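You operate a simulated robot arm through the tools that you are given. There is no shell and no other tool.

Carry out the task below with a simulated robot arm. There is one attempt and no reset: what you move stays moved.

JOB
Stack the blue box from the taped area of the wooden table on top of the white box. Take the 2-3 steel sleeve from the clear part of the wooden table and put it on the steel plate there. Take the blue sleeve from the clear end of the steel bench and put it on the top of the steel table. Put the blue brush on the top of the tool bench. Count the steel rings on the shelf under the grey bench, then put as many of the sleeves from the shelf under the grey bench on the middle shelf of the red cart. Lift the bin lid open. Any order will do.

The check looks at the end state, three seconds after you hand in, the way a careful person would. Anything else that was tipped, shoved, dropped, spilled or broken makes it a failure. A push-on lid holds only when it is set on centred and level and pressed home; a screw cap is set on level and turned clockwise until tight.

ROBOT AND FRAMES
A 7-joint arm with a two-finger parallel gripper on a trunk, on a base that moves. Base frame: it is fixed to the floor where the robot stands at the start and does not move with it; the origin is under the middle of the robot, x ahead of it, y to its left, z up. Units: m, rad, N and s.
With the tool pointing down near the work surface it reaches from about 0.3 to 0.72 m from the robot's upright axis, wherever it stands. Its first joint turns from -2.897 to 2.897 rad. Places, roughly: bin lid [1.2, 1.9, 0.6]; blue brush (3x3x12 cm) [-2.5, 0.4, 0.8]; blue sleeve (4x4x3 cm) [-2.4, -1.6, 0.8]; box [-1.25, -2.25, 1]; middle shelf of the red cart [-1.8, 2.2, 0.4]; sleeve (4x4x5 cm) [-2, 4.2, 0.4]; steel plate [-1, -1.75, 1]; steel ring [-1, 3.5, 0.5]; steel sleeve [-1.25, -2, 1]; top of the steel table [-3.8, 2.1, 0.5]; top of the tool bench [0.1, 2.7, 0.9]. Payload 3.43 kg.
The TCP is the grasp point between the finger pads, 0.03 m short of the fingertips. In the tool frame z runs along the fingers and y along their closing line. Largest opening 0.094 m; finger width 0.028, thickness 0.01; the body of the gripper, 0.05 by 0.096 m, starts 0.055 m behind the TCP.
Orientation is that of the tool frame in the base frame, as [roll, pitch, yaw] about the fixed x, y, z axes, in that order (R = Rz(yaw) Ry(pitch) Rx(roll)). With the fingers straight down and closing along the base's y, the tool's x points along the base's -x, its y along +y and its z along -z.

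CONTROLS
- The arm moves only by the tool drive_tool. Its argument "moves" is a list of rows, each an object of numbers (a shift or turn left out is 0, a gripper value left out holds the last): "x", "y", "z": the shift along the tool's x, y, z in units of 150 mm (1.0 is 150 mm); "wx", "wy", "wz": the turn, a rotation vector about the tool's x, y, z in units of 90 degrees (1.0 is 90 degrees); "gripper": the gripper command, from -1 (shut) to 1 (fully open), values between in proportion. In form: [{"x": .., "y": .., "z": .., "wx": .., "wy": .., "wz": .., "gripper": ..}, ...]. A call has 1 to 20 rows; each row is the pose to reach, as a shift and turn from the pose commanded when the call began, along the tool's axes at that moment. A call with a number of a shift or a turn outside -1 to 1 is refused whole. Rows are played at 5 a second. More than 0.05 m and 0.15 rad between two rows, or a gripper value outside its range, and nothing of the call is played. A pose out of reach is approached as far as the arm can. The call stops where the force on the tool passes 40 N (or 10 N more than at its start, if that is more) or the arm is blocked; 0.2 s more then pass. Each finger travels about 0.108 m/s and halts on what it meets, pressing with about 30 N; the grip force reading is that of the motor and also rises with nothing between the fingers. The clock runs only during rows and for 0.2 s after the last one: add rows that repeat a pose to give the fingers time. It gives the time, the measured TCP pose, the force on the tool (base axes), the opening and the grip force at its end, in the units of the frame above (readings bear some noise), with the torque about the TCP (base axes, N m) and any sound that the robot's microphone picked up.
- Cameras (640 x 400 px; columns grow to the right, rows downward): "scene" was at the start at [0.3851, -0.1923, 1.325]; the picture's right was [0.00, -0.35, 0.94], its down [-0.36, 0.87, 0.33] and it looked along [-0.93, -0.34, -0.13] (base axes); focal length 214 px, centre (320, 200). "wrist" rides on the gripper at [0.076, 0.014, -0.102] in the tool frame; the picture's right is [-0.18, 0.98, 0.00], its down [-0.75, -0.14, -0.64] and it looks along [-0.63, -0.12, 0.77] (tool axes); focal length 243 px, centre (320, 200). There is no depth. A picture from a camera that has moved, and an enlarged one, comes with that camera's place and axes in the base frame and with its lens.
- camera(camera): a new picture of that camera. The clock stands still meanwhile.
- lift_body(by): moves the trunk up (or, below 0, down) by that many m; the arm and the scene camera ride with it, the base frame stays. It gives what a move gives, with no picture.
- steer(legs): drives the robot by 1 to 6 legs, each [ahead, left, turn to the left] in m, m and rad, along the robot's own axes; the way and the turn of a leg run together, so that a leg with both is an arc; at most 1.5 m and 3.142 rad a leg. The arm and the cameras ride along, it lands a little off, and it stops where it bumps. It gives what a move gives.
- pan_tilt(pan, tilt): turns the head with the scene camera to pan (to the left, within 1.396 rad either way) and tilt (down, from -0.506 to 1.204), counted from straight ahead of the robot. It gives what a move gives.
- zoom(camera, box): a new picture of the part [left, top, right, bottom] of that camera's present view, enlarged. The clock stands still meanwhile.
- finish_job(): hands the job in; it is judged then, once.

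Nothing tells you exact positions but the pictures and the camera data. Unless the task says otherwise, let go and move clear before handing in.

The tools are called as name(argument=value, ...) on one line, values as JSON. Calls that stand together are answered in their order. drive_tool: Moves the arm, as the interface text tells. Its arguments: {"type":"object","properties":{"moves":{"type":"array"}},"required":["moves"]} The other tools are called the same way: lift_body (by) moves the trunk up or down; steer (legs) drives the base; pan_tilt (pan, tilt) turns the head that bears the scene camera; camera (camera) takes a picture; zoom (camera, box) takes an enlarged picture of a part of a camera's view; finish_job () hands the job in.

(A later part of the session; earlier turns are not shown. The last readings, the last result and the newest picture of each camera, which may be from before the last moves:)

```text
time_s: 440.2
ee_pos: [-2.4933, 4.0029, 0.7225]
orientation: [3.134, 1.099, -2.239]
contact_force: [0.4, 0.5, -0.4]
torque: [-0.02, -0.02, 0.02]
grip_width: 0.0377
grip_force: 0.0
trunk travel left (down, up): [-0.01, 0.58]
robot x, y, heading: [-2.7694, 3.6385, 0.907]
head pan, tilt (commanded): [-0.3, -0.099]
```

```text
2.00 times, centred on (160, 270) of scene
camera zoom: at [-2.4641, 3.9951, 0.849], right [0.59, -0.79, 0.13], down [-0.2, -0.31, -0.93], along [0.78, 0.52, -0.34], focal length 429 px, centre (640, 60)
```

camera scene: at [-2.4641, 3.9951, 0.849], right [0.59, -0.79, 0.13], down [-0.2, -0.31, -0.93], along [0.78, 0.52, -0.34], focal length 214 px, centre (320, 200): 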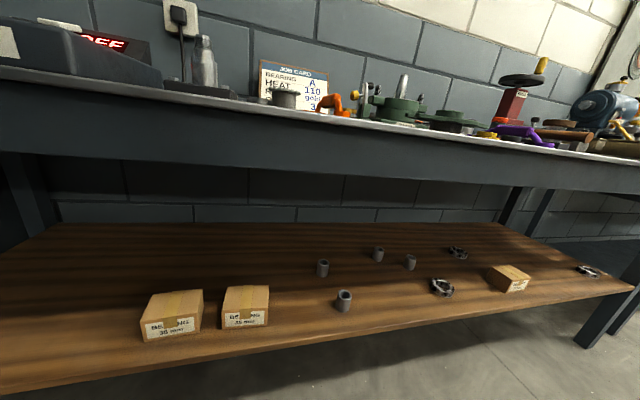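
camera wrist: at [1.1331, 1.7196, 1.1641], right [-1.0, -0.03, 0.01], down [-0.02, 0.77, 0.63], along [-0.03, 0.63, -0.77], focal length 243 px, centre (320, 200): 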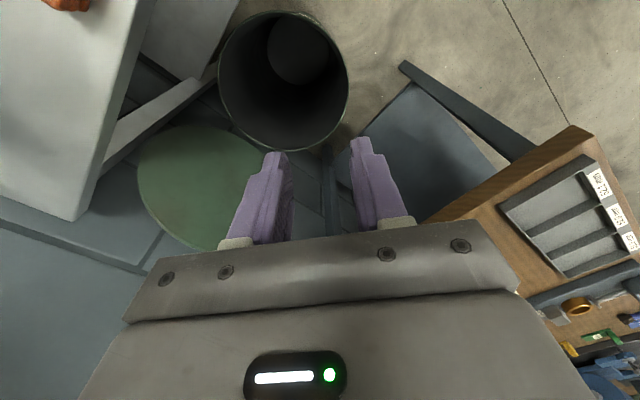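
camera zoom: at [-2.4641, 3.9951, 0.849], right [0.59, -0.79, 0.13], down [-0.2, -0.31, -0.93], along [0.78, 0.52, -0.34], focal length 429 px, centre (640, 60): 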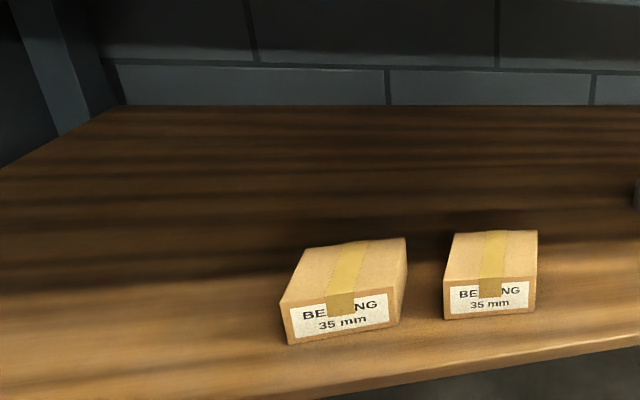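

The count is settled: 3 steel rings, 4 sleeves — so three sleeves go to the cart. I'll set the hand at about 45° nose-down, line up with the front sleeve and lower in front of the bench.

drive_tool(moves=[{"wy": 0.07, "gripper": 0.2}, {"wy": 0.14, "gripper": 0.4}, {"wy": 0.2, "gripper": 0.4}, {"wy": 0.2, "gripper": 0.4}])

steer(legs=[[0, -0.265, 0]])

drive_tool(moves=[{"x": 0.2, "z": 0.2}, {"x": 0.4, "z": 0.4}, {"x": 0.6, "z": 0.6}, {"x": 0.8, "z": 0.8}, {"x": 0.9, "z": 0.9}, {"x": 0.9, "z": 0.9}])

pan_tilt(pan=0.0, tilt=-0.3)

camera(camera="scene")

camera(camera="wrist")

```text
time_s: 441.2
ee_pos: [-2.4931, 4.0011, 0.7242]
orientation: [3.136, 0.784, -2.236]
contact_force: [-0.5, -0.6, -0.7]
torque: [-0.02, 0.01, -0.04]
grip_width: 0.0659
grip_force: 0.1
trunk travel left (down, up): [-0.01, 0.58]
robot x, y, heading: [-2.7725, 3.6306, 0.907]
head pan, tilt (commanded): [-0.3, -0.099]
```

```text
time_s: 443.1
ee_pos: [-2.2821, 3.8374, 0.7237]
orientation: [3.136, 0.785, -2.238]
contact_force: [0.1, -0.3, -0.2]
torque: [0.02, -0.01, 0.01]
grip_width: 0.0657
grip_force: 0.0
trunk travel left (down, up): [-0.01, 0.58]
robot x, y, heading: [-2.5568, 3.4695, 0.908]
head pan, tilt (commanded): [-0.3, -0.099]
```

```text
time_s: 444.5
ee_pos: [-2.2807, 3.8389, 0.5319]
orientation: [3.136, 0.788, -2.238]
contact_force: [1.2, -0.1, 0.6]
torque: [-0.02, -0.02, -0.03]
grip_width: 0.0659
grip_force: 0.0
trunk travel left (down, up): [-0.01, 0.58]
robot x, y, heading: [-2.5576, 3.4722, 0.912]
head pan, tilt (commanded): [-0.3, -0.099]
```

```text
time_s: 445.3
ee_pos: [-2.2825, 3.8395, 0.5317]
orientation: [3.136, 0.785, -2.237]
contact_force: [0.4, -0.7, -0.5]
torque: [0.0, 0.0, -0.02]
grip_width: 0.0658
grip_force: 0.0
trunk travel left (down, up): [-0.01, 0.58]
robot x, y, heading: [-2.5539, 3.4706, 0.908]
head pan, tilt (commanded): [0.0, -0.3]
```

```text
taken
camera scene: at [-2.2439, 3.8853, 0.6634], right [0.79, -0.62, 0.0], down [-0.29, -0.37, -0.88], along [0.54, 0.7, -0.47], focal length 214 px, centre (320, 200)
```

scene: 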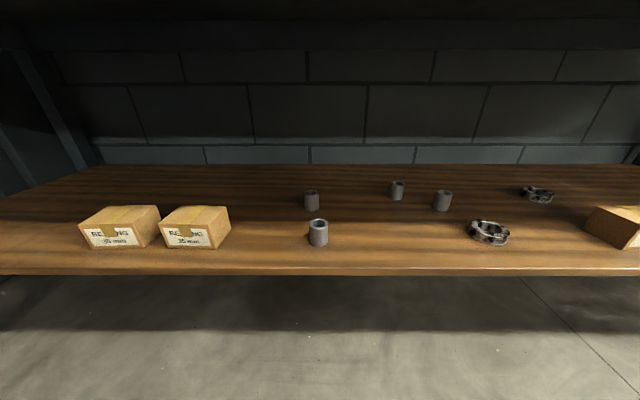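

```text
taken
camera wrist: at [-2.3709, 3.7486, 0.551], right [-0.69, 0.71, 0.13], down [0.16, -0.03, 0.99], along [0.7, 0.71, -0.1], focal length 243 px, centre (320, 200)
```

wrist: 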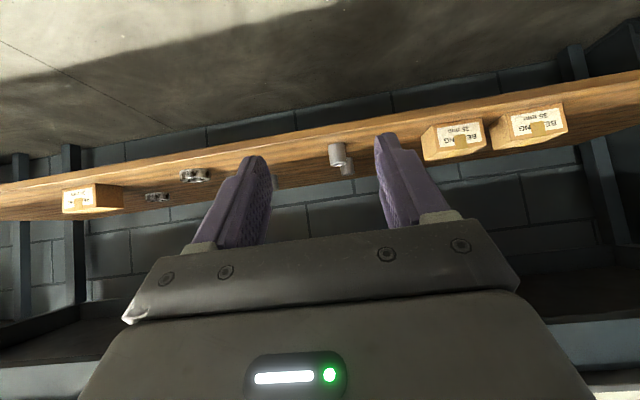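

The front sleeve is straight ahead at about (-2.038, 4.156). I'll lower to just above shelf level and drive forward under the bench edge.

drive_tool(moves=[{"x": 0.15, "z": 0.15}, {"x": 0.3, "z": 0.3}, {"x": 0.45, "z": 0.45}, {"x": 0.45, "z": 0.45}])

steer(legs=[[0.3, 0, 0]])

camera(camera="scene")

camera(camera="wrist")

```text
time_s: 446.3
ee_pos: [-2.2823, 3.8375, 0.4365]
orientation: [3.138, 0.784, -2.237]
contact_force: [0.9, -0.2, 0.0]
torque: [0.02, -0.02, 0.0]
grip_width: 0.0658
grip_force: 0.0
trunk travel left (down, up): [-0.01, 0.58]
robot x, y, heading: [-2.5558, 3.4703, 0.904]
head pan, tilt (commanded): [0.0, -0.3]
```

```text
time_s: 448.3
ee_pos: [-2.1018, 4.0695, 0.4383]
orientation: [3.137, 0.785, -2.24]
contact_force: [0.0, -1.2, -0.5]
torque: [-0.01, -0.06, -0.01]
grip_width: 0.0661
grip_force: 0.1
trunk travel left (down, up): [-0.01, 0.58]
robot x, y, heading: [-2.3746, 3.7049, 0.909]
head pan, tilt (commanded): [0.0, -0.3]
```

```text
taken
camera scene: at [-2.0622, 4.1151, 0.5686], right [0.79, -0.62, 0.0], down [-0.29, -0.36, -0.88], along [0.55, 0.7, -0.47], focal length 214 px, centre (320, 200)
```

scene: 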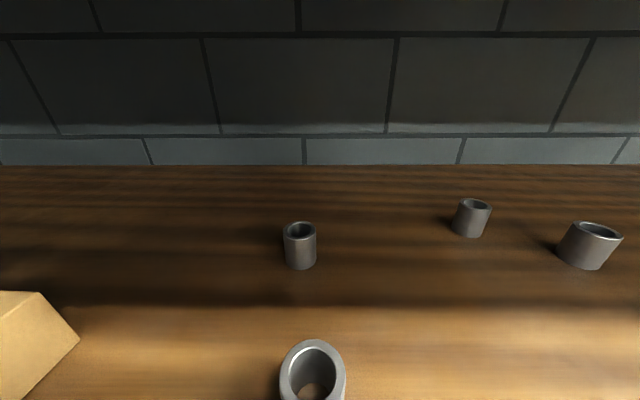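

```text
taken
camera wrist: at [-2.1894, 3.9786, 0.456], right [-0.69, 0.71, 0.13], down [0.16, -0.03, 0.99], along [0.7, 0.7, -0.1], focal length 243 px, centre (320, 200)
```

wrist: 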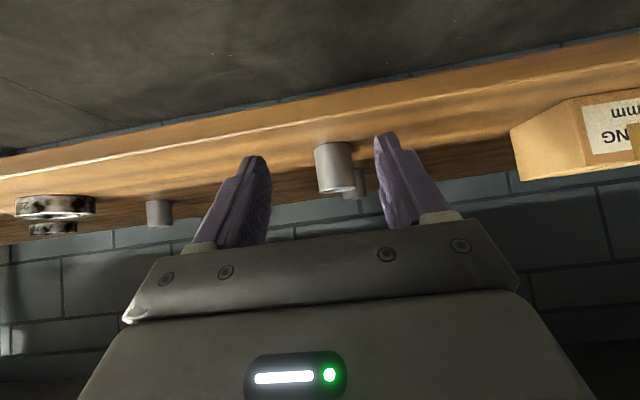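

The sleeve is centred between the open fingers. I'll extend 12 cm onto it and grip.

drive_tool(moves=[{"x": -0.12, "z": 0.15}, {"x": -0.25, "z": 0.31}, {"x": -0.38, "z": 0.47}, {"x": -0.5, "z": 0.625}, {"x": -0.5, "z": 0.625}])

camera(camera="scene")

camera(camera="wrist")

```text
time_s: 449.5
ee_pos: [-2.0261, 4.1634, 0.4248]
orientation: [3.136, 0.786, -2.241]
contact_force: [0.2, 0.4, 0.5]
torque: [-0.01, 0.04, 0.03]
grip_width: 0.066
grip_force: 0.0
trunk travel left (down, up): [-0.01, 0.58]
robot x, y, heading: [-2.3753, 3.7043, 0.902]
head pan, tilt (commanded): [0.0, -0.3]
```

```text
taken
camera scene: at [-1.9882, 4.2094, 0.5566], right [0.79, -0.62, 0.0], down [-0.29, -0.36, -0.88], along [0.55, 0.7, -0.47], focal length 214 px, centre (320, 200)
```

scene: 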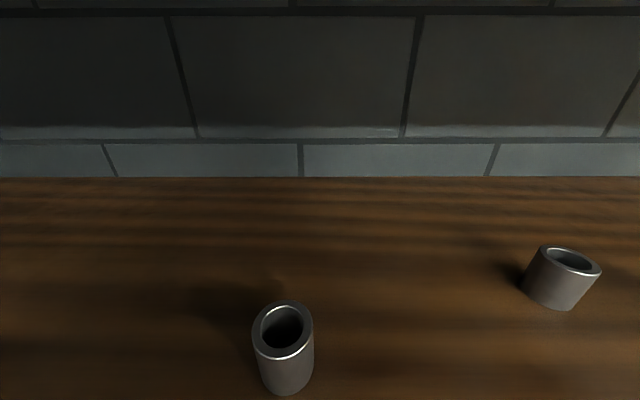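

```text
taken
camera wrist: at [-2.1155, 4.0729, 0.4442], right [-0.69, 0.71, 0.13], down [0.16, -0.03, 0.99], along [0.7, 0.7, -0.1], focal length 243 px, centre (320, 200)
```

wrist: 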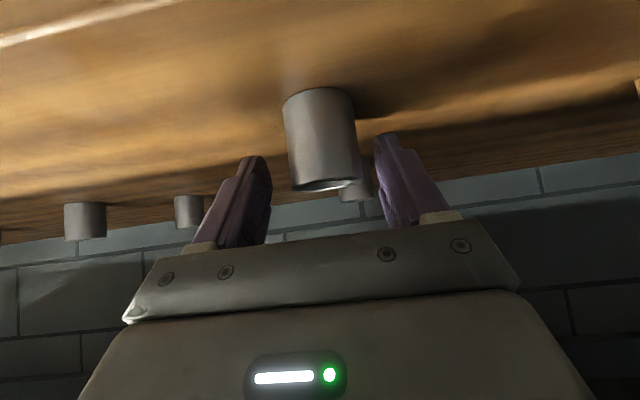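

The sleeves are a bit lower than I estimated (top at z ≈ 0.424). I'll lower 1.5 cm, then close.

drive_tool(moves=[{"x": 0.025, "z": 0.045}, {"x": 0.05, "z": 0.09}, {"x": 0.05, "z": 0.09}, {"x": 0.05, "z": 0.09, "gripper": 0.1}, {"x": 0.05, "z": 0.09, "gripper": -0.2}, {"x": 0.05, "z": 0.09, "gripper": -0.5}, {"x": 0.05, "z": 0.09, "gripper": -0.6}, {"x": 0.05, "z": 0.09, "gripper": -0.6}])

camera(camera="wrist")

```text
time_s: 451.3
ee_pos: [-2.0247, 4.1692, 0.4119]
orientation: [3.137, 0.79, -2.24]
contact_force: [4.0, 2.7, 17.6]
torque: [-0.11, -0.43, 0.12]
grip_width: 0.0408
grip_force: 29.9
trunk travel left (down, up): [-0.01, 0.58]
robot x, y, heading: [-2.3737, 3.7048, 0.911]
head pan, tilt (commanded): [0.0, -0.3]
```

```text
taken
camera wrist: at [-2.1132, 4.0777, 0.4293], right [-0.69, 0.71, 0.13], down [0.16, -0.03, 0.99], along [0.7, 0.71, -0.09], focal length 243 px, centre (320, 200)
```

wrist: 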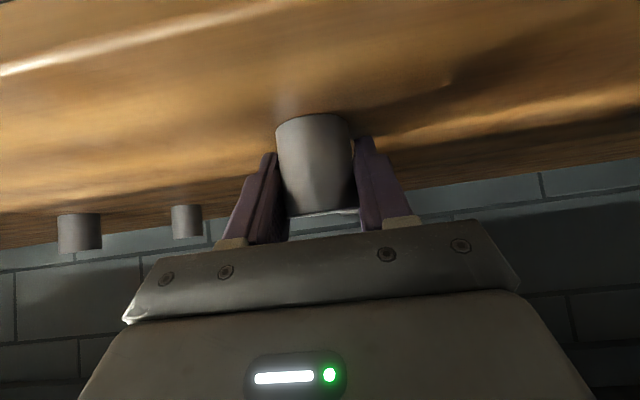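

Gripped (41 mm). I'll lift a few centimetres and back out from under the bench.

drive_tool(moves=[{"x": -0.1, "z": -0.1}, {"x": -0.24, "z": -0.24}, {"x": -0.24, "z": -0.24}])

steer(legs=[[-0.4, 0, 0]])

camera(camera="scene")

camera(camera="wrist")

```text
time_s: 452.1
ee_pos: [-2.0246, 4.1658, 0.4612]
orientation: [3.136, 0.785, -2.239]
contact_force: [-0.6, 0.6, -2.3]
torque: [0.0, -0.01, 0.02]
grip_width: 0.0404
grip_force: 30.2
trunk travel left (down, up): [-0.01, 0.58]
robot x, y, heading: [-2.377, 3.705, 0.907]
head pan, tilt (commanded): [0.0, -0.3]
```

```text
time_s: 454.6
ee_pos: [-2.2696, 3.8549, 0.4603]
orientation: [3.137, 0.785, -2.236]
contact_force: [-0.4, 0.7, -2.2]
torque: [-0.02, 0.01, -0.02]
grip_width: 0.0406
grip_force: 29.8
trunk travel left (down, up): [-0.01, 0.58]
robot x, y, heading: [-2.6165, 3.3908, 0.912]
head pan, tilt (commanded): [0.0, -0.3]
```

```text
taken
camera scene: at [-2.2313, 3.9006, 0.5917], right [0.79, -0.61, 0.0], down [-0.29, -0.37, -0.88], along [0.54, 0.7, -0.47], focal length 214 px, centre (320, 200)
```

scene: 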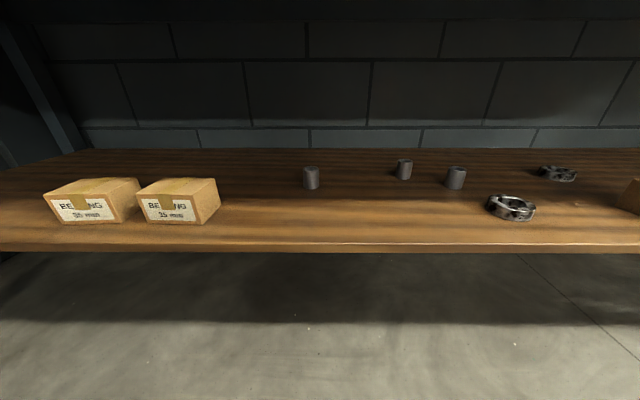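

```text
taken
camera wrist: at [-2.358, 3.7636, 0.4793], right [-0.69, 0.71, 0.13], down [0.16, -0.03, 0.99], along [0.7, 0.71, -0.1], focal length 243 px, centre (320, 200)
```

wrist: 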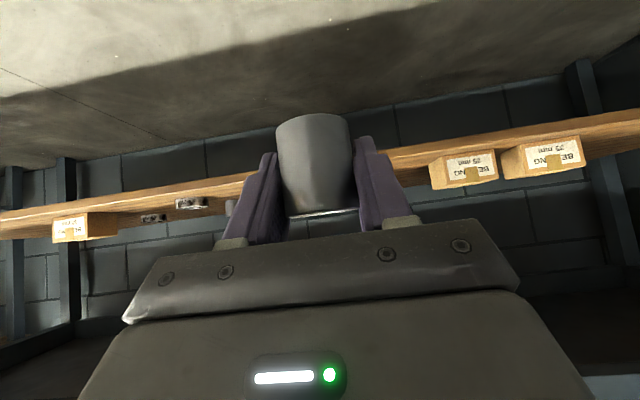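

The first sleeve is in hand. I'll turn right to face the end of the red cart and look at its middle shelf.

steer(legs=[[0, 0, -1.576]])

camera(camera="scene")

```text
time_s: 458.8
ee_pos: [-2.1591, 3.0385, 0.46]
orientation: [3.135, 0.785, 2.465]
contact_force: [0.0, 0.4, -2.3]
torque: [0.03, 0.01, 0.02]
grip_width: 0.0408
grip_force: 30.6
trunk travel left (down, up): [-0.01, 0.58]
robot x, y, heading: [-2.619, 3.3925, -0.669]
head pan, tilt (commanded): [0.0, -0.3]
```

```text
taken
camera scene: at [-2.1117, 3.0005, 0.5918], right [-0.62, -0.78, 0.0], down [-0.36, 0.29, -0.88], along [0.69, -0.55, -0.47], focal length 214 px, centre (320, 200)
```

scene: 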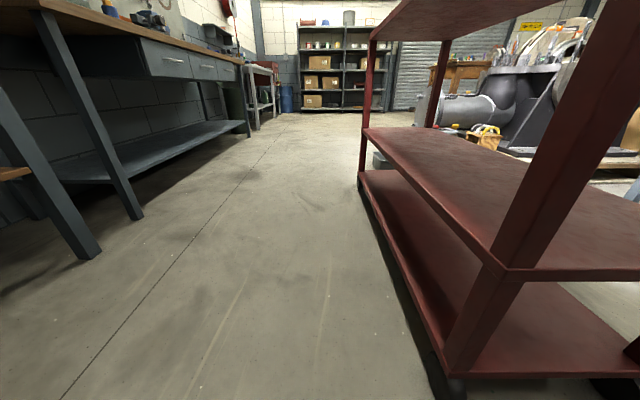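

The cart's middle shelf is accessible from its long side. I'll turn to face it from the aisle, staying back from the corner post.

steer(legs=[[0, 0, -1.567], [-0.43, 0, 0], [0, 1.0, 0]])

camera(camera="scene")

pan_tilt(pan=0.0, tilt=0.1)

camera(camera="scene")

```text
time_s: 470.1
ee_pos: [-1.8992, 2.6426, 0.4604]
orientation: [3.137, 0.785, 0.901]
contact_force: [-0.1, -1.0, -2.6]
torque: [0.0, -0.01, 0.0]
grip_width: 0.041
grip_force: 29.4
trunk travel left (down, up): [-0.01, 0.58]
robot x, y, heading: [-1.5495, 3.1048, -2.231]
head pan, tilt (commanded): [0.0, -0.3]
```

```text
taken
camera scene: at [-1.9354, 2.5941, 0.5917], right [-0.79, 0.62, 0.0], down [0.29, 0.36, -0.88], along [-0.55, -0.7, -0.47], focal length 214 px, centre (320, 200)
```

scene: 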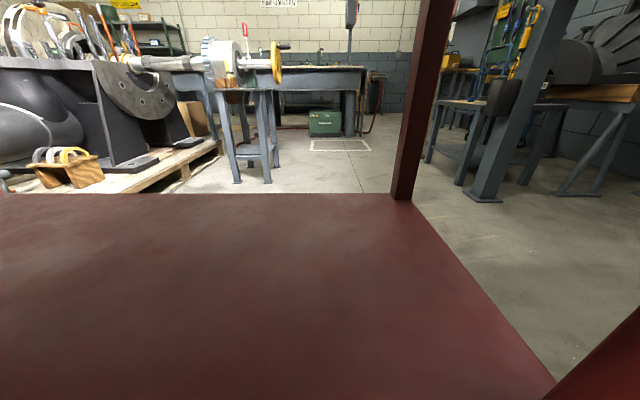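

```text
time_s: 471.0
ee_pos: [-1.899, 2.6413, 0.46]
orientation: [3.137, 0.785, 0.9]
contact_force: [0.1, -0.3, -1.6]
torque: [0.04, 0.0, 0.0]
grip_width: 0.0407
grip_force: 30.2
trunk travel left (down, up): [-0.01, 0.58]
robot x, y, heading: [-1.5458, 3.1017, -2.231]
head pan, tilt (commanded): [0.0, 0.099]
```

```text
taken
camera scene: at [-1.9261, 2.6057, 0.5578], right [-0.79, 0.62, 0.0], down [0.48, 0.61, -0.63], along [-0.39, -0.5, -0.77], focal length 214 px, centre (320, 200)
```

scene: 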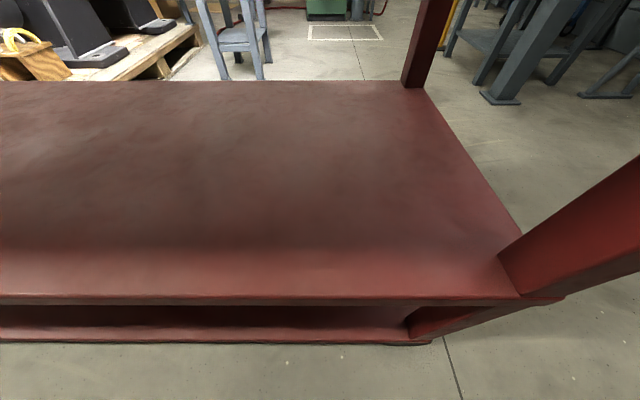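

The hand is facing the empty middle shelf about 0.15 m from its corner post. I'll move forward and extend over the shelf.

steer(legs=[[0.12, 0, 0]])

drive_tool(moves=[{"x": -0.12, "z": 0.12}, {"x": -0.24, "z": 0.24}, {"x": -0.36, "z": 0.36}, {"x": -0.36, "z": 0.36}])

camera(camera="wrist")

pan_tilt(pan=0.0, tilt=0.7)

camera(camera="scene")

```text
time_s: 472.2
ee_pos: [-1.9751, 2.548, 0.4601]
orientation: [3.138, 0.784, 0.899]
contact_force: [-0.8, -0.2, -1.3]
torque: [0.01, 0.01, 0.0]
grip_width: 0.0407
grip_force: 29.7
trunk travel left (down, up): [-0.01, 0.58]
robot x, y, heading: [-1.6236, 3.0079, -2.234]
head pan, tilt (commanded): [0.0, 0.099]
```

```text
time_s: 473.2
ee_pos: [-2.0204, 2.4895, 0.4619]
orientation: [3.135, 0.783, 0.899]
contact_force: [-0.1, 0.1, -1.1]
torque: [0.03, 0.0, 0.02]
grip_width: 0.041
grip_force: 29.9
trunk travel left (down, up): [-0.01, 0.58]
robot x, y, heading: [-1.6247, 3.0056, -2.235]
head pan, tilt (commanded): [0.0, 0.099]
```

```text
taken
camera wrist: at [-1.9308, 2.5787, 0.4803], right [0.69, -0.71, 0.13], down [-0.16, 0.03, 0.99], along [-0.71, -0.7, -0.1], focal length 243 px, centre (320, 200)
```

wrist: 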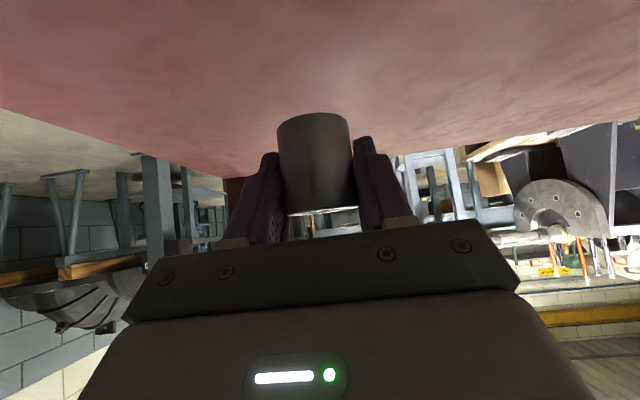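

```text
time_s: 474.2
ee_pos: [-2.0198, 2.4888, 0.4613]
orientation: [3.136, 0.787, 0.898]
contact_force: [-0.7, 0.8, -1.3]
torque: [0.03, 0.01, -0.03]
grip_width: 0.0406
grip_force: 30.2
trunk travel left (down, up): [-0.01, 0.58]
robot x, y, heading: [-1.6218, 3.0061, -2.239]
head pan, tilt (commanded): [0.0, 0.7]
```

```text
taken
camera scene: at [-2.02, 2.4875, 0.5251], right [-0.78, 0.62, 0.0], down [0.62, 0.78, -0.09], along [-0.05, -0.07, -1.0], focal length 214 px, centre (320, 200)
```

scene: 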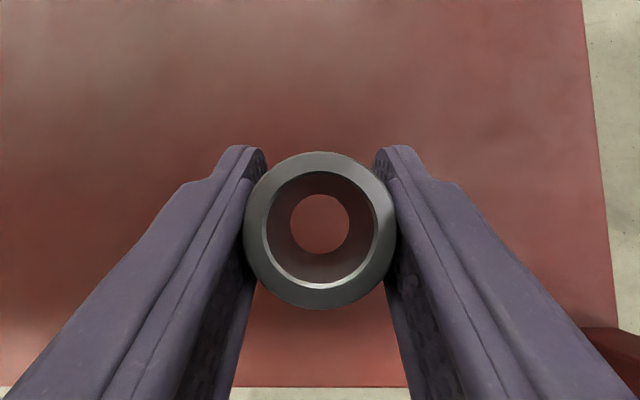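

The sleeve hangs over the shelf well inside its edges. I'll lower it gently to contact.

drive_tool(moves=[{"x": 0.05, "z": 0.05}, {"x": 0.1, "z": 0.1}, {"x": 0.12, "z": 0.12}, {"x": 0.13, "z": 0.13}])

drive_tool(moves=[{"x": 0.01, "z": 0.01}, {"x": 0.02, "z": 0.02}, {"x": 0.03, "z": 0.03}])

```text
time_s: 475.2
ee_pos: [-2.0216, 2.4884, 0.4338]
orientation: [3.135, 0.787, 0.898]
contact_force: [-0.2, -0.6, -1.8]
torque: [-0.02, -0.02, 0.02]
grip_width: 0.0405
grip_force: 30.0
trunk travel left (down, up): [-0.01, 0.58]
robot x, y, heading: [-1.6232, 3.0083, -2.236]
head pan, tilt (commanded): [0.0, 0.7]
```

```text
time_s: 476.0
ee_pos: [-2.0211, 2.4896, 0.4255]
orientation: [3.136, 0.784, 0.899]
contact_force: [-0.3, 0.0, -2.2]
torque: [0.01, 0.02, 0.01]
grip_width: 0.0407
grip_force: 30.0
trunk travel left (down, up): [-0.01, 0.58]
robot x, y, heading: [-1.6197, 3.0065, -2.235]
head pan, tilt (commanded): [0.0, 0.7]
```

drive_tool(moves=[{"x": 0.01, "z": 0.01}, {"x": 0.02, "z": 0.02}, {"x": 0.03, "z": 0.03}])

drive_tool(moves=[{"x": 0.01, "z": 0.01}, {"x": 0.02, "z": 0.02}])

camera(camera="wrist")

```text
time_s: 476.8
ee_pos: [-2.0212, 2.4894, 0.4205]
orientation: [3.136, 0.785, 0.898]
contact_force: [-0.4, -0.2, -1.4]
torque: [-0.03, -0.01, 0.05]
grip_width: 0.0407
grip_force: 30.5
trunk travel left (down, up): [-0.01, 0.58]
robot x, y, heading: [-1.6233, 3.0081, -2.238]
head pan, tilt (commanded): [0.0, 0.7]
```

```text
time_s: 477.4
ee_pos: [-2.0218, 2.4865, 0.4187]
orientation: [3.137, 0.789, 0.899]
contact_force: [1.6, 2.0, 9.6]
torque: [0.33, 0.0, -0.06]
grip_width: 0.0408
grip_force: 30.3
trunk travel left (down, up): [-0.01, 0.58]
robot x, y, heading: [-1.6245, 3.0083, -2.239]
head pan, tilt (commanded): [0.0, 0.7]
```

```text
taken
camera wrist: at [-1.9319, 2.5778, 0.4357], right [0.69, -0.71, 0.13], down [-0.16, 0.03, 0.99], along [-0.71, -0.7, -0.09], focal length 243 px, centre (320, 200)
```

wrist: 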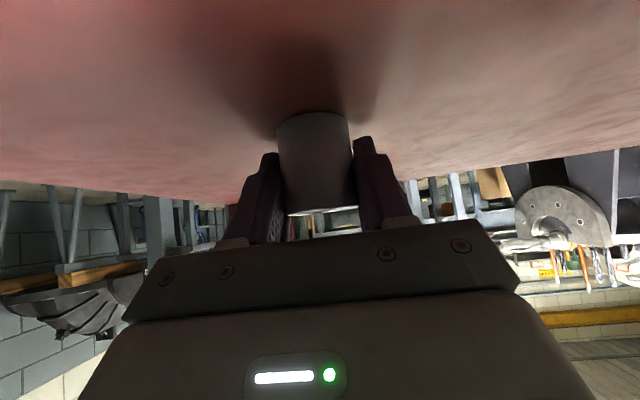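

Contact. I'll release and withdraw along the hand's axis.

drive_tool(moves=[{"gripper": -0.1}, {"gripper": 0.2}, {"gripper": 0.4}, {"gripper": 0.4}, {"z": -0.15}, {"z": -0.35}, {"z": -0.6}, {"z": -0.6}])

steer(legs=[[-0.15, 0, 0]])

pan_tilt(pan=0.0, tilt=0.0)

camera(camera="scene")

```text
time_s: 479.2
ee_pos: [-1.9823, 2.5374, 0.4778]
orientation: [3.136, 0.786, 0.897]
contact_force: [0.0, -1.2, -0.2]
torque: [-0.01, 0.02, 0.0]
grip_width: 0.0659
grip_force: 0.1
trunk travel left (down, up): [-0.01, 0.58]
robot x, y, heading: [-1.619, 3.0098, -2.238]
head pan, tilt (commanded): [0.0, 0.7]
```

```text
time_s: 480.6
ee_pos: [-1.8911, 2.6558, 0.4774]
orientation: [3.135, 0.786, 0.896]
contact_force: [0.2, 0.8, -0.6]
torque: [0.02, 0.01, 0.0]
grip_width: 0.0658
grip_force: 0.1
trunk travel left (down, up): [-0.01, 0.58]
robot x, y, heading: [-1.528, 3.1248, -2.24]
head pan, tilt (commanded): [0.0, 0.7]
```

```text
time_s: 481.7
ee_pos: [-1.8898, 2.6559, 0.4776]
orientation: [3.138, 0.785, 0.896]
contact_force: [0.0, 0.3, 0.2]
torque: [0.0, 0.02, -0.01]
grip_width: 0.0657
grip_force: 0.0
trunk travel left (down, up): [-0.01, 0.58]
robot x, y, heading: [-1.5267, 3.126, -2.236]
head pan, tilt (commanded): [0.0, 0.0]
```

```text
taken
camera scene: at [-1.9199, 2.6165, 0.5824], right [-0.78, 0.62, 0.0], down [0.44, 0.55, -0.71], along [-0.44, -0.56, -0.71], focal length 214 px, centre (320, 200)
```

scene: 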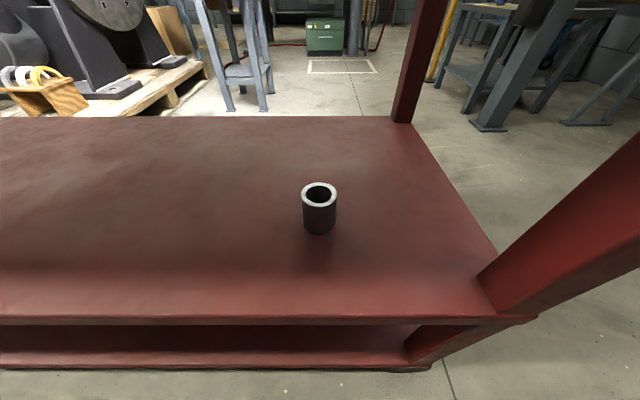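

The first sleeve stands on the cart's middle shelf. I'll go back for the second one (behind where the first stood).

steer(legs=[[0, -1.04, 0], [0.43, 0, 0], [0, 0, 3.142]])

camera(camera="scene")

```text
refused: 3.142 is not a number from -3.14159 to 3.14159
```

```text
taken
camera scene: at [-1.9199, 2.6165, 0.5824], right [-0.78, 0.62, 0.0], down [0.44, 0.55, -0.71], along [-0.44, -0.56, -0.71], focal length 214 px, centre (320, 200)
```

scene: 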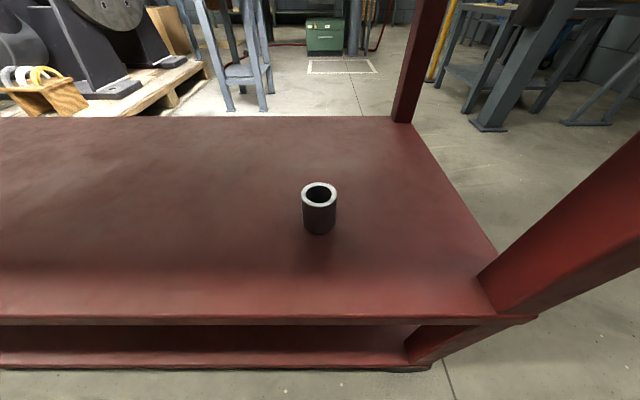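

steer(legs=[[0, -1.04, 0], [0.43, 0, 0], [0, 0, 3.14]])

pan_tilt(pan=0.0, tilt=-0.3)

camera(camera="scene")

```text
time_s: 496.7
ee_pos: [-2.2575, 3.9201, 0.4779]
orientation: [3.137, 0.785, -2.232]
contact_force: [-0.3, -0.1, -0.1]
torque: [0.0, -0.03, 0.02]
grip_width: 0.0659
grip_force: 0.1
trunk travel left (down, up): [-0.01, 0.58]
robot x, y, heading: [-2.6125, 3.4456, 0.916]
head pan, tilt (commanded): [0.0, 0.0]
```

```text
time_s: 497.5
ee_pos: [-2.2557, 3.9206, 0.4784]
orientation: [3.136, 0.786, -2.235]
contact_force: [-0.3, 0.2, 0.8]
torque: [0.01, 0.0, -0.02]
grip_width: 0.0658
grip_force: 0.0
trunk travel left (down, up): [-0.01, 0.58]
robot x, y, heading: [-2.6104, 3.4436, 0.911]
head pan, tilt (commanded): [0.0, -0.3]
```

```text
taken
camera scene: at [-2.2189, 3.9667, 0.6086], right [0.79, -0.61, 0.0], down [-0.29, -0.37, -0.88], along [0.54, 0.7, -0.47], focal length 214 px, centre (320, 200)
```

scene: 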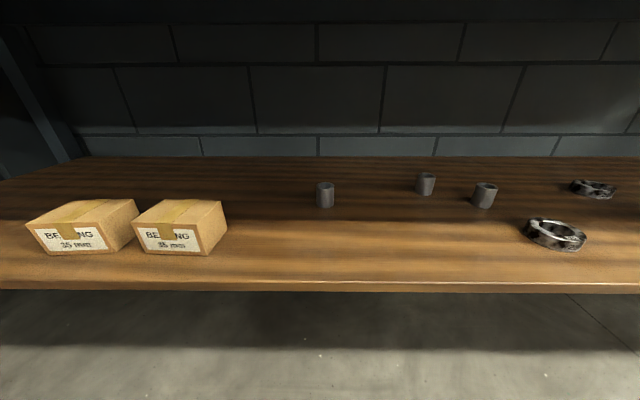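

Sleeve A is straight ahead at about (-1.954, 4.292). I'll drive in above sleeve height, then adjust.

steer(legs=[[0.42, -0.008, 0]])

pan_tilt(pan=0.0, tilt=0.3)

camera(camera="scene")

camera(camera="wrist")

```text
time_s: 499.7
ee_pos: [-2.0401, 4.1827, 0.4748]
orientation: [3.137, 0.769, -2.241]
contact_force: [-0.3, -0.4, -0.1]
torque: [0.03, -0.01, 0.02]
grip_width: 0.0659
grip_force: 0.1
trunk travel left (down, up): [-0.01, 0.58]
robot x, y, heading: [-2.3879, 3.722, 0.906]
head pan, tilt (commanded): [0.0, -0.3]
stopped in leg 1: the robot was blocked; the commanded pose is now the measured one
```

```text
time_s: 500.7
ee_pos: [-2.0401, 4.1826, 0.4747]
orientation: [3.136, 0.77, -2.24]
contact_force: [-0.1, 0.1, -0.4]
torque: [-0.01, 0.02, -0.01]
grip_width: 0.0657
grip_force: 0.0
trunk travel left (down, up): [-0.01, 0.58]
robot x, y, heading: [-2.3891, 3.7236, 0.905]
head pan, tilt (commanded): [0.0, 0.3]
```

```text
taken
camera scene: at [-2.0178, 4.2082, 0.5568], right [0.79, -0.62, 0.0], down [-0.55, -0.7, -0.45], along [0.28, 0.36, -0.89], focal length 214 px, centre (320, 200)
```

scene: 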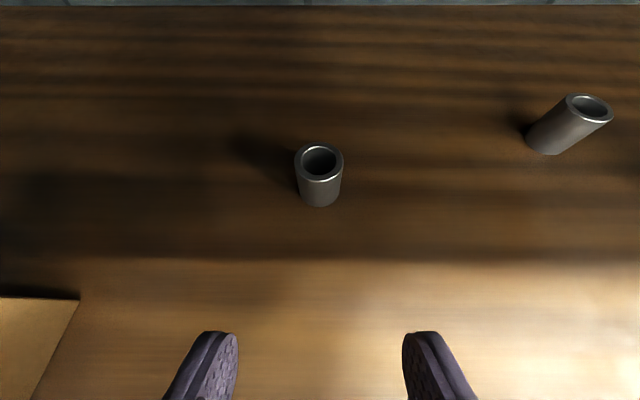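

```text
taken
camera wrist: at [-2.1287, 4.092, 0.4949], right [-0.69, 0.71, 0.13], down [0.17, -0.02, 0.98], along [0.7, 0.7, -0.11], focal length 243 px, centre (320, 200)
```

wrist: 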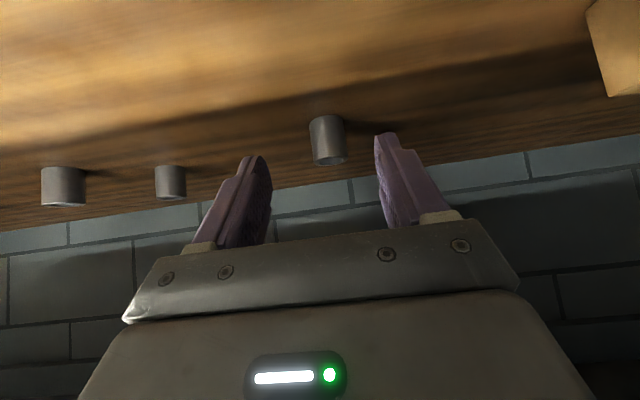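

The base was blocked before I got deep enough — probably my elbow or forearm met the bench front. I'll back out and check the bench top for any disturbance before trying a different posture.

steer(legs=[[-0.35, 0, 0]])

lift_body(by=0.4)

pan_tilt(pan=0.0, tilt=-0.3)

camera(camera="scene")

```text
time_s: 503.0
ee_pos: [-2.2535, 3.9096, 0.4678]
orientation: [3.137, 0.759, -2.237]
contact_force: [0.0, -0.7, -0.1]
torque: [0.01, 0.03, 0.02]
grip_width: 0.0658
grip_force: 0.2
trunk travel left (down, up): [-0.01, 0.58]
robot x, y, heading: [-2.6009, 3.452, 0.91]
head pan, tilt (commanded): [0.0, 0.3]
```

```text
time_s: 506.9
ee_pos: [-2.2539, 3.911, 0.8671]
orientation: [3.136, 0.759, -2.239]
contact_force: [0.2, 0.2, 0.8]
torque: [0.03, 0.03, 0.02]
grip_width: 0.0656
grip_force: 0.2
trunk travel left (down, up): [-0.41, 0.18]
robot x, y, heading: [-2.6038, 3.4481, 0.908]
head pan, tilt (commanded): [0.0, 0.3]
```

```text
time_s: 507.9
ee_pos: [-2.2525, 3.9116, 0.8672]
orientation: [3.136, 0.758, -2.237]
contact_force: [0.6, 0.7, 1.1]
torque: [0.02, -0.03, 0.02]
grip_width: 0.066
grip_force: 0.0
trunk travel left (down, up): [-0.41, 0.18]
robot x, y, heading: [-2.6002, 3.4513, 0.909]
head pan, tilt (commanded): [0.0, -0.3]
```

```text
taken
camera scene: at [-2.213, 3.9593, 0.9965], right [0.79, -0.62, 0.0], down [-0.3, -0.38, -0.87], along [0.54, 0.69, -0.49], focal length 214 px, centre (320, 200)
```

scene: 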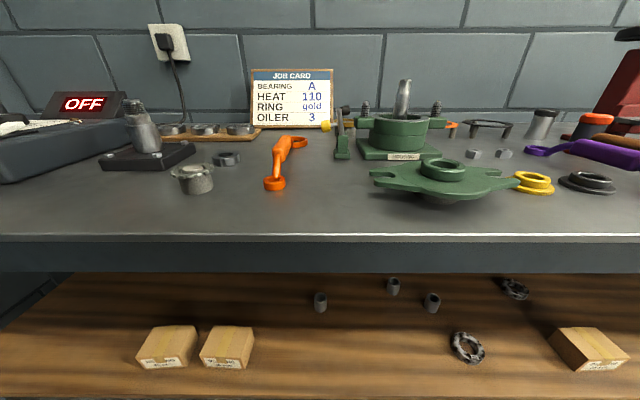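

The bench top looks undisturbed. I'll retry with the arm lower and more extended, so the elbow sits further back from the bench edge.

lift_body(by=-0.4)

drive_tool(moves=[{"x": -0.04, "z": 0.15}, {"x": -0.08, "z": 0.3}, {"x": -0.12, "z": 0.45}, {"x": -0.16, "z": 0.58}, {"x": -0.16, "z": 0.58}])

```text
time_s: 511.7
ee_pos: [-2.2532, 3.912, 0.4674]
orientation: [3.137, 0.758, -2.238]
contact_force: [-0.2, -0.1, 0.7]
torque: [0.02, -0.05, 0.02]
grip_width: 0.0658
grip_force: 0.0
trunk travel left (down, up): [-0.01, 0.58]
robot x, y, heading: [-2.6014, 3.4492, 0.912]
head pan, tilt (commanded): [0.0, -0.3]
```

```text
time_s: 512.9
ee_pos: [-2.2063, 3.9713, 0.4181]
orientation: [3.135, 0.758, -2.237]
contact_force: [-0.5, 0.1, -0.1]
torque: [0.0, 0.03, 0.03]
grip_width: 0.0658
grip_force: 0.2
trunk travel left (down, up): [-0.01, 0.58]
robot x, y, heading: [-2.6031, 3.4474, 0.908]
head pan, tilt (commanded): [0.0, -0.3]
```

Extended to 0.657 m reach without trouble. I'll drive in, in two stages.

steer(legs=[[0.3, 0, 0]])

pan_tilt(pan=0.0, tilt=0.3)

camera(camera="scene")

camera(camera="wrist")

```text
time_s: 514.9
ee_pos: [-2.0193, 4.2079, 0.4194]
orientation: [3.136, 0.759, -2.239]
contact_force: [0.5, -0.4, 0.5]
torque: [0.02, 0.0, -0.01]
grip_width: 0.0661
grip_force: 0.0
trunk travel left (down, up): [-0.01, 0.58]
robot x, y, heading: [-2.4161, 3.6886, 0.909]
head pan, tilt (commanded): [0.0, -0.3]
```

```text
time_s: 515.9
ee_pos: [-2.0189, 4.2086, 0.42]
orientation: [3.136, 0.757, -2.239]
contact_force: [-0.1, 0.0, -0.7]
torque: [-0.03, 0.0, 0.01]
grip_width: 0.0658
grip_force: 0.0
trunk travel left (down, up): [-0.01, 0.58]
robot x, y, heading: [-2.4131, 3.6856, 0.91]
head pan, tilt (commanded): [0.0, 0.3]
```

```text
taken
camera scene: at [-1.9973, 4.2345, 0.5017], right [0.79, -0.62, 0.0], down [-0.55, -0.7, -0.44], along [0.27, 0.35, -0.9], focal length 214 px, centre (320, 200)
```

scene: 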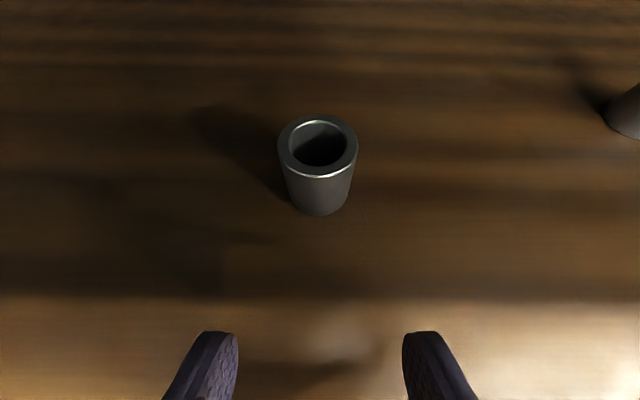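

```text
taken
camera wrist: at [-2.1086, 4.1178, 0.4416], right [-0.69, 0.71, 0.13], down [0.18, -0.01, 0.98], along [0.7, 0.7, -0.12], focal length 243 px, centre (320, 200)
```

wrist: 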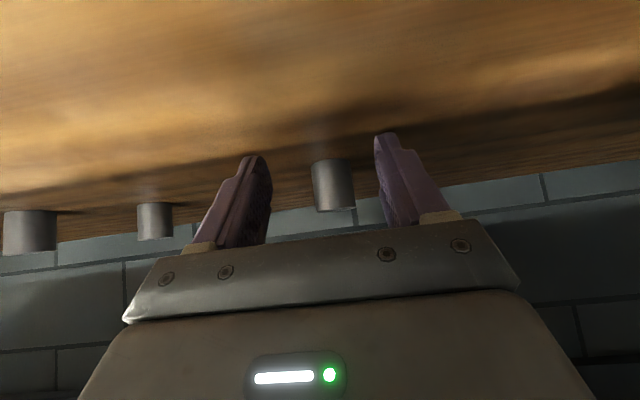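

Clear so far, and the sleeve is dead centre, 10 cm ahead. I'll advance 9 cm more.

steer(legs=[[0.09, 0, 0]])

camera(camera="wrist")

pan_tilt(pan=0.0, tilt=0.6)

camera(camera="scene")

```text
time_s: 517.0
ee_pos: [-1.9885, 4.2487, 0.4111]
orientation: [3.137, 0.739, -2.241]
contact_force: [-4.4, -5.3, 24.0]
torque: [-0.46, -0.64, -0.36]
grip_width: 0.0657
grip_force: 0.0
trunk travel left (down, up): [-0.01, 0.58]
robot x, y, heading: [-2.3784, 3.7391, 0.904]
head pan, tilt (commanded): [0.0, 0.3]
stopped in leg 1: the robot was blocked; the commanded pose is now the measured one
```

```text
taken
camera wrist: at [-2.0773, 4.158, 0.436], right [-0.69, 0.71, 0.13], down [0.19, 0.01, 0.98], along [0.7, 0.7, -0.14], focal length 243 px, centre (320, 200)
```

wrist: 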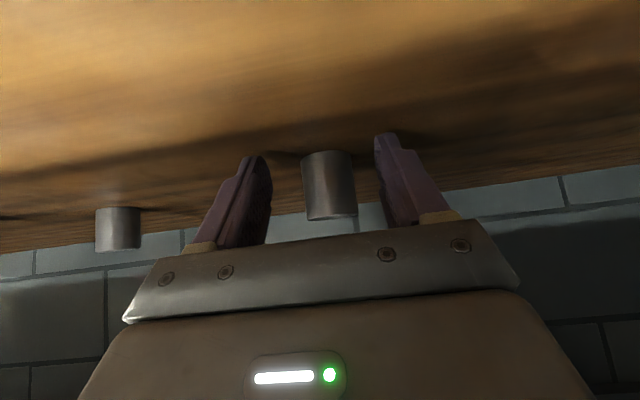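

```text
time_s: 517.8
ee_pos: [-1.9899, 4.2497, 0.4125]
orientation: [3.137, 0.74, -2.241]
contact_force: [-7.9, -9.5, 38.8]
torque: [-0.83, -1.08, -0.43]
grip_width: 0.0656
grip_force: 0.1
trunk travel left (down, up): [-0.01, 0.58]
robot x, y, heading: [-2.3796, 3.7394, 0.908]
head pan, tilt (commanded): [0.0, 0.6]
```

```text
taken
camera scene: at [-1.9799, 4.2571, 0.4782], right [0.79, -0.62, 0.0], down [-0.61, -0.78, -0.14], along [0.08, 0.11, -0.99], focal length 214 px, centre (320, 200)
```

scene: 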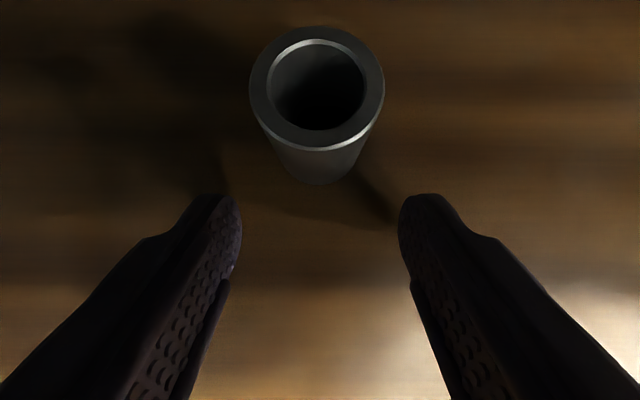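

Blocked again, just 3–4 cm short, with the fingertips touching the shelf. From the two contact cases the forearm meets the bench apron; a slightly flatter, further-extended arm should clear it. I'll back off and set that posture.

drive_tool(moves=[{"x": -0.05, "z": -0.05}, {"x": -0.07, "z": -0.07}])

steer(legs=[[-0.16, 0, 0]])

drive_tool(moves=[{"wy": -0.015}, {"wy": -0.03}, {"wy": -0.03, "x": -0.08, "z": 0.1}, {"wy": -0.03, "x": -0.16, "z": 0.2}, {"wy": -0.03, "x": -0.2, "z": 0.28}, {"wy": -0.03, "x": -0.2, "z": 0.28}])

```text
time_s: 518.2
ee_pos: [-1.9933, 4.2425, 0.412]
orientation: [3.139, 0.73, -2.234]
contact_force: [6.9, 9.7, 17.1]
torque: [0.08, -0.87, 0.43]
grip_width: 0.0658
grip_force: 0.0
trunk travel left (down, up): [-0.01, 0.58]
robot x, y, heading: [-2.3757, 3.7338, 0.91]
head pan, tilt (commanded): [0.0, 0.6]
stopped in row 2: the force on the tool passed its limit at 71 N (the readings are from after the stop); the commanded pose is now the measured one
```

```text
time_s: 519.6
ee_pos: [-2.0951, 4.1185, 0.4129]
orientation: [3.14, 0.727, -2.231]
contact_force: [-8.0, -9.4, 18.2]
torque: [-0.59, -0.38, -0.45]
grip_width: 0.0655
grip_force: 0.0
trunk travel left (down, up): [-0.01, 0.58]
robot x, y, heading: [-2.476, 3.6085, 0.91]
head pan, tilt (commanded): [0.0, 0.6]
```

```text
time_s: 520.9
ee_pos: [-2.0619, 4.1596, 0.4109]
orientation: [3.14, 0.797, -2.228]
contact_force: [-31.9, -41.0, 79.8]
torque: [-1.12, -0.34, -0.52]
grip_width: 0.0651
grip_force: 0.1
trunk travel left (down, up): [-0.01, 0.58]
robot x, y, heading: [-2.4763, 3.6083, 0.916]
head pan, tilt (commanded): [0.0, 0.6]
stopped in row 6: the force on the tool passed its limit at 215 N (the readings are from after the stop); the commanded pose is now the measured one
```

The fingertips were pressing on the shelf. I'll lift off at once.

drive_tool(moves=[{"x": -0.05, "z": -0.06}, {"x": -0.12, "z": -0.14}, {"x": -0.2, "z": -0.22}, {"x": -0.24, "z": -0.26}])

camera(camera="scene")

camera(camera="wrist")

```text
time_s: 521.9
ee_pos: [-2.062, 4.1564, 0.4536]
orientation: [3.141, 0.777, -2.232]
contact_force: [0.6, 0.2, 0.4]
torque: [0.01, 0.0, 0.02]
grip_width: 0.0658
grip_force: 0.1
trunk travel left (down, up): [-0.01, 0.58]
robot x, y, heading: [-2.4739, 3.6101, 0.914]
head pan, tilt (commanded): [0.0, 0.6]
```

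```text
taken
camera scene: at [-2.0559, 4.1637, 0.5206], right [0.79, -0.61, 0.0], down [-0.6, -0.78, -0.18], along [0.11, 0.14, -0.98], focal length 214 px, centre (320, 200)
```

scene: 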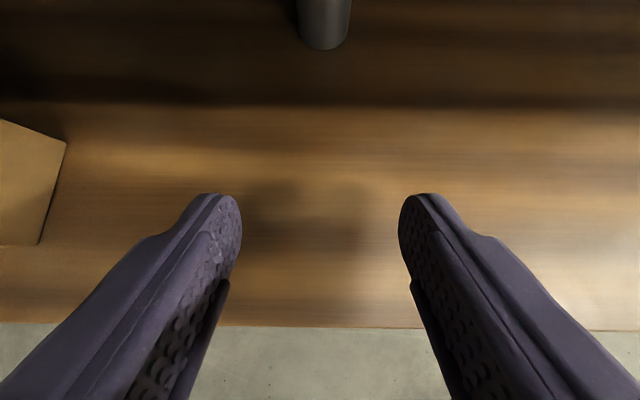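

```text
taken
camera wrist: at [-2.1514, 4.0652, 0.4733], right [-0.7, 0.7, 0.13], down [0.17, -0.02, 0.99], along [0.7, 0.71, -0.1], focal length 243 px, centre (320, 200)
```

wrist: 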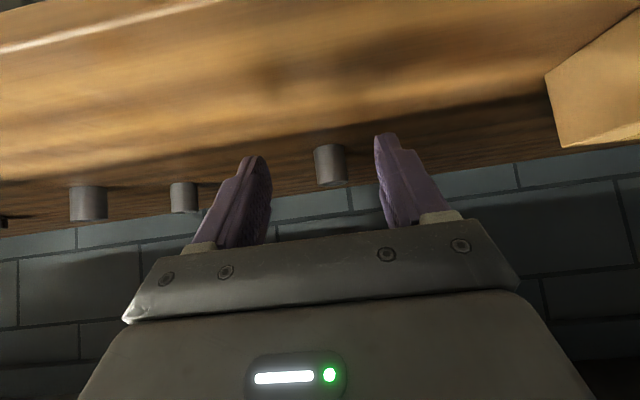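

Everything is fine, and the arm actually reaches 0.684 m at this height. I'll lower slightly (keeping clear of the shelf) and drive in again.

drive_tool(moves=[{"x": 0.04, "z": 0.04}, {"x": 0.07, "z": 0.07}, {"x": 0.07, "z": 0.07}])

steer(legs=[[0.13, 0, 0]])

camera(camera="scene")

```text
time_s: 522.7
ee_pos: [-2.063, 4.1574, 0.4391]
orientation: [3.139, 0.778, -2.229]
contact_force: [0.6, 0.4, -0.3]
torque: [0.02, -0.02, 0.0]
grip_width: 0.066
grip_force: 0.1
trunk travel left (down, up): [-0.01, 0.58]
robot x, y, heading: [-2.4753, 3.6096, 0.912]
head pan, tilt (commanded): [0.0, 0.6]
```

```text
time_s: 524.0
ee_pos: [-1.9818, 4.2603, 0.4394]
orientation: [3.14, 0.779, -2.231]
contact_force: [0.3, -0.5, -0.3]
torque: [0.01, -0.01, -0.02]
grip_width: 0.0658
grip_force: 0.0
trunk travel left (down, up): [-0.01, 0.58]
robot x, y, heading: [-2.399, 3.7127, 0.912]
head pan, tilt (commanded): [0.0, 0.6]
```

```text
taken
camera scene: at [-1.9743, 4.2664, 0.5072], right [0.79, -0.61, 0.0], down [-0.6, -0.78, -0.18], along [0.11, 0.14, -0.98], focal length 214 px, centre (320, 200)
```

scene: 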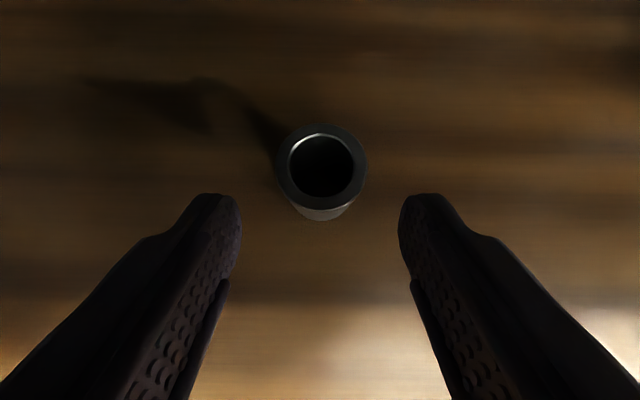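

Nearly there: 2–3 cm more. A final small nudge forward.

steer(legs=[[0.028, 0, 0]])

camera(camera="scene")

camera(camera="wrist")

```text
time_s: 524.8
ee_pos: [-1.9799, 4.2635, 0.4331]
orientation: [3.139, 0.762, -2.233]
contact_force: [0.1, 0.1, -0.4]
torque: [-0.03, -0.01, -0.03]
grip_width: 0.0658
grip_force: 0.2
trunk travel left (down, up): [-0.01, 0.58]
robot x, y, heading: [-2.3881, 3.7236, 0.912]
head pan, tilt (commanded): [0.0, 0.6]
stopped in leg 1: the robot was blocked; the commanded pose is now the measured one
```

```text
taken
camera scene: at [-1.9722, 4.2697, 0.4994], right [0.79, -0.61, 0.0], down [-0.61, -0.78, -0.16], along [0.1, 0.13, -0.99], focal length 214 px, centre (320, 200)
```

scene: 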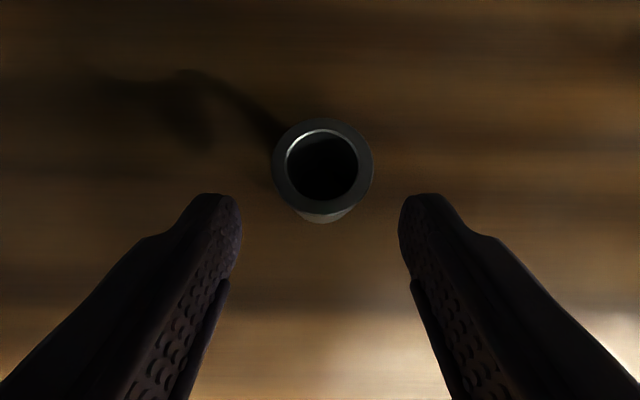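

```text
taken
camera wrist: at [-2.0683, 4.1709, 0.4541], right [-0.69, 0.71, 0.13], down [0.18, -0.01, 0.98], along [0.7, 0.71, -0.12], focal length 243 px, centre (320, 200)
```

wrist: 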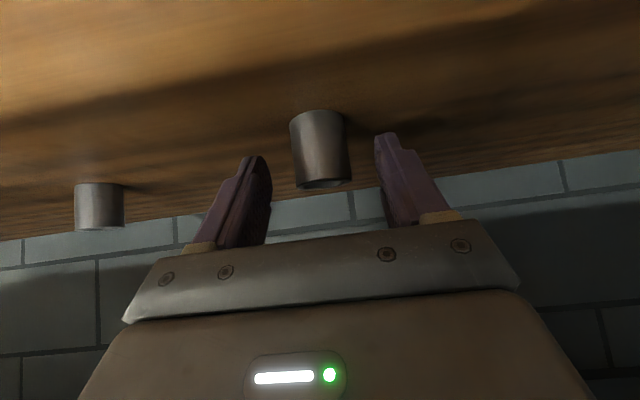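

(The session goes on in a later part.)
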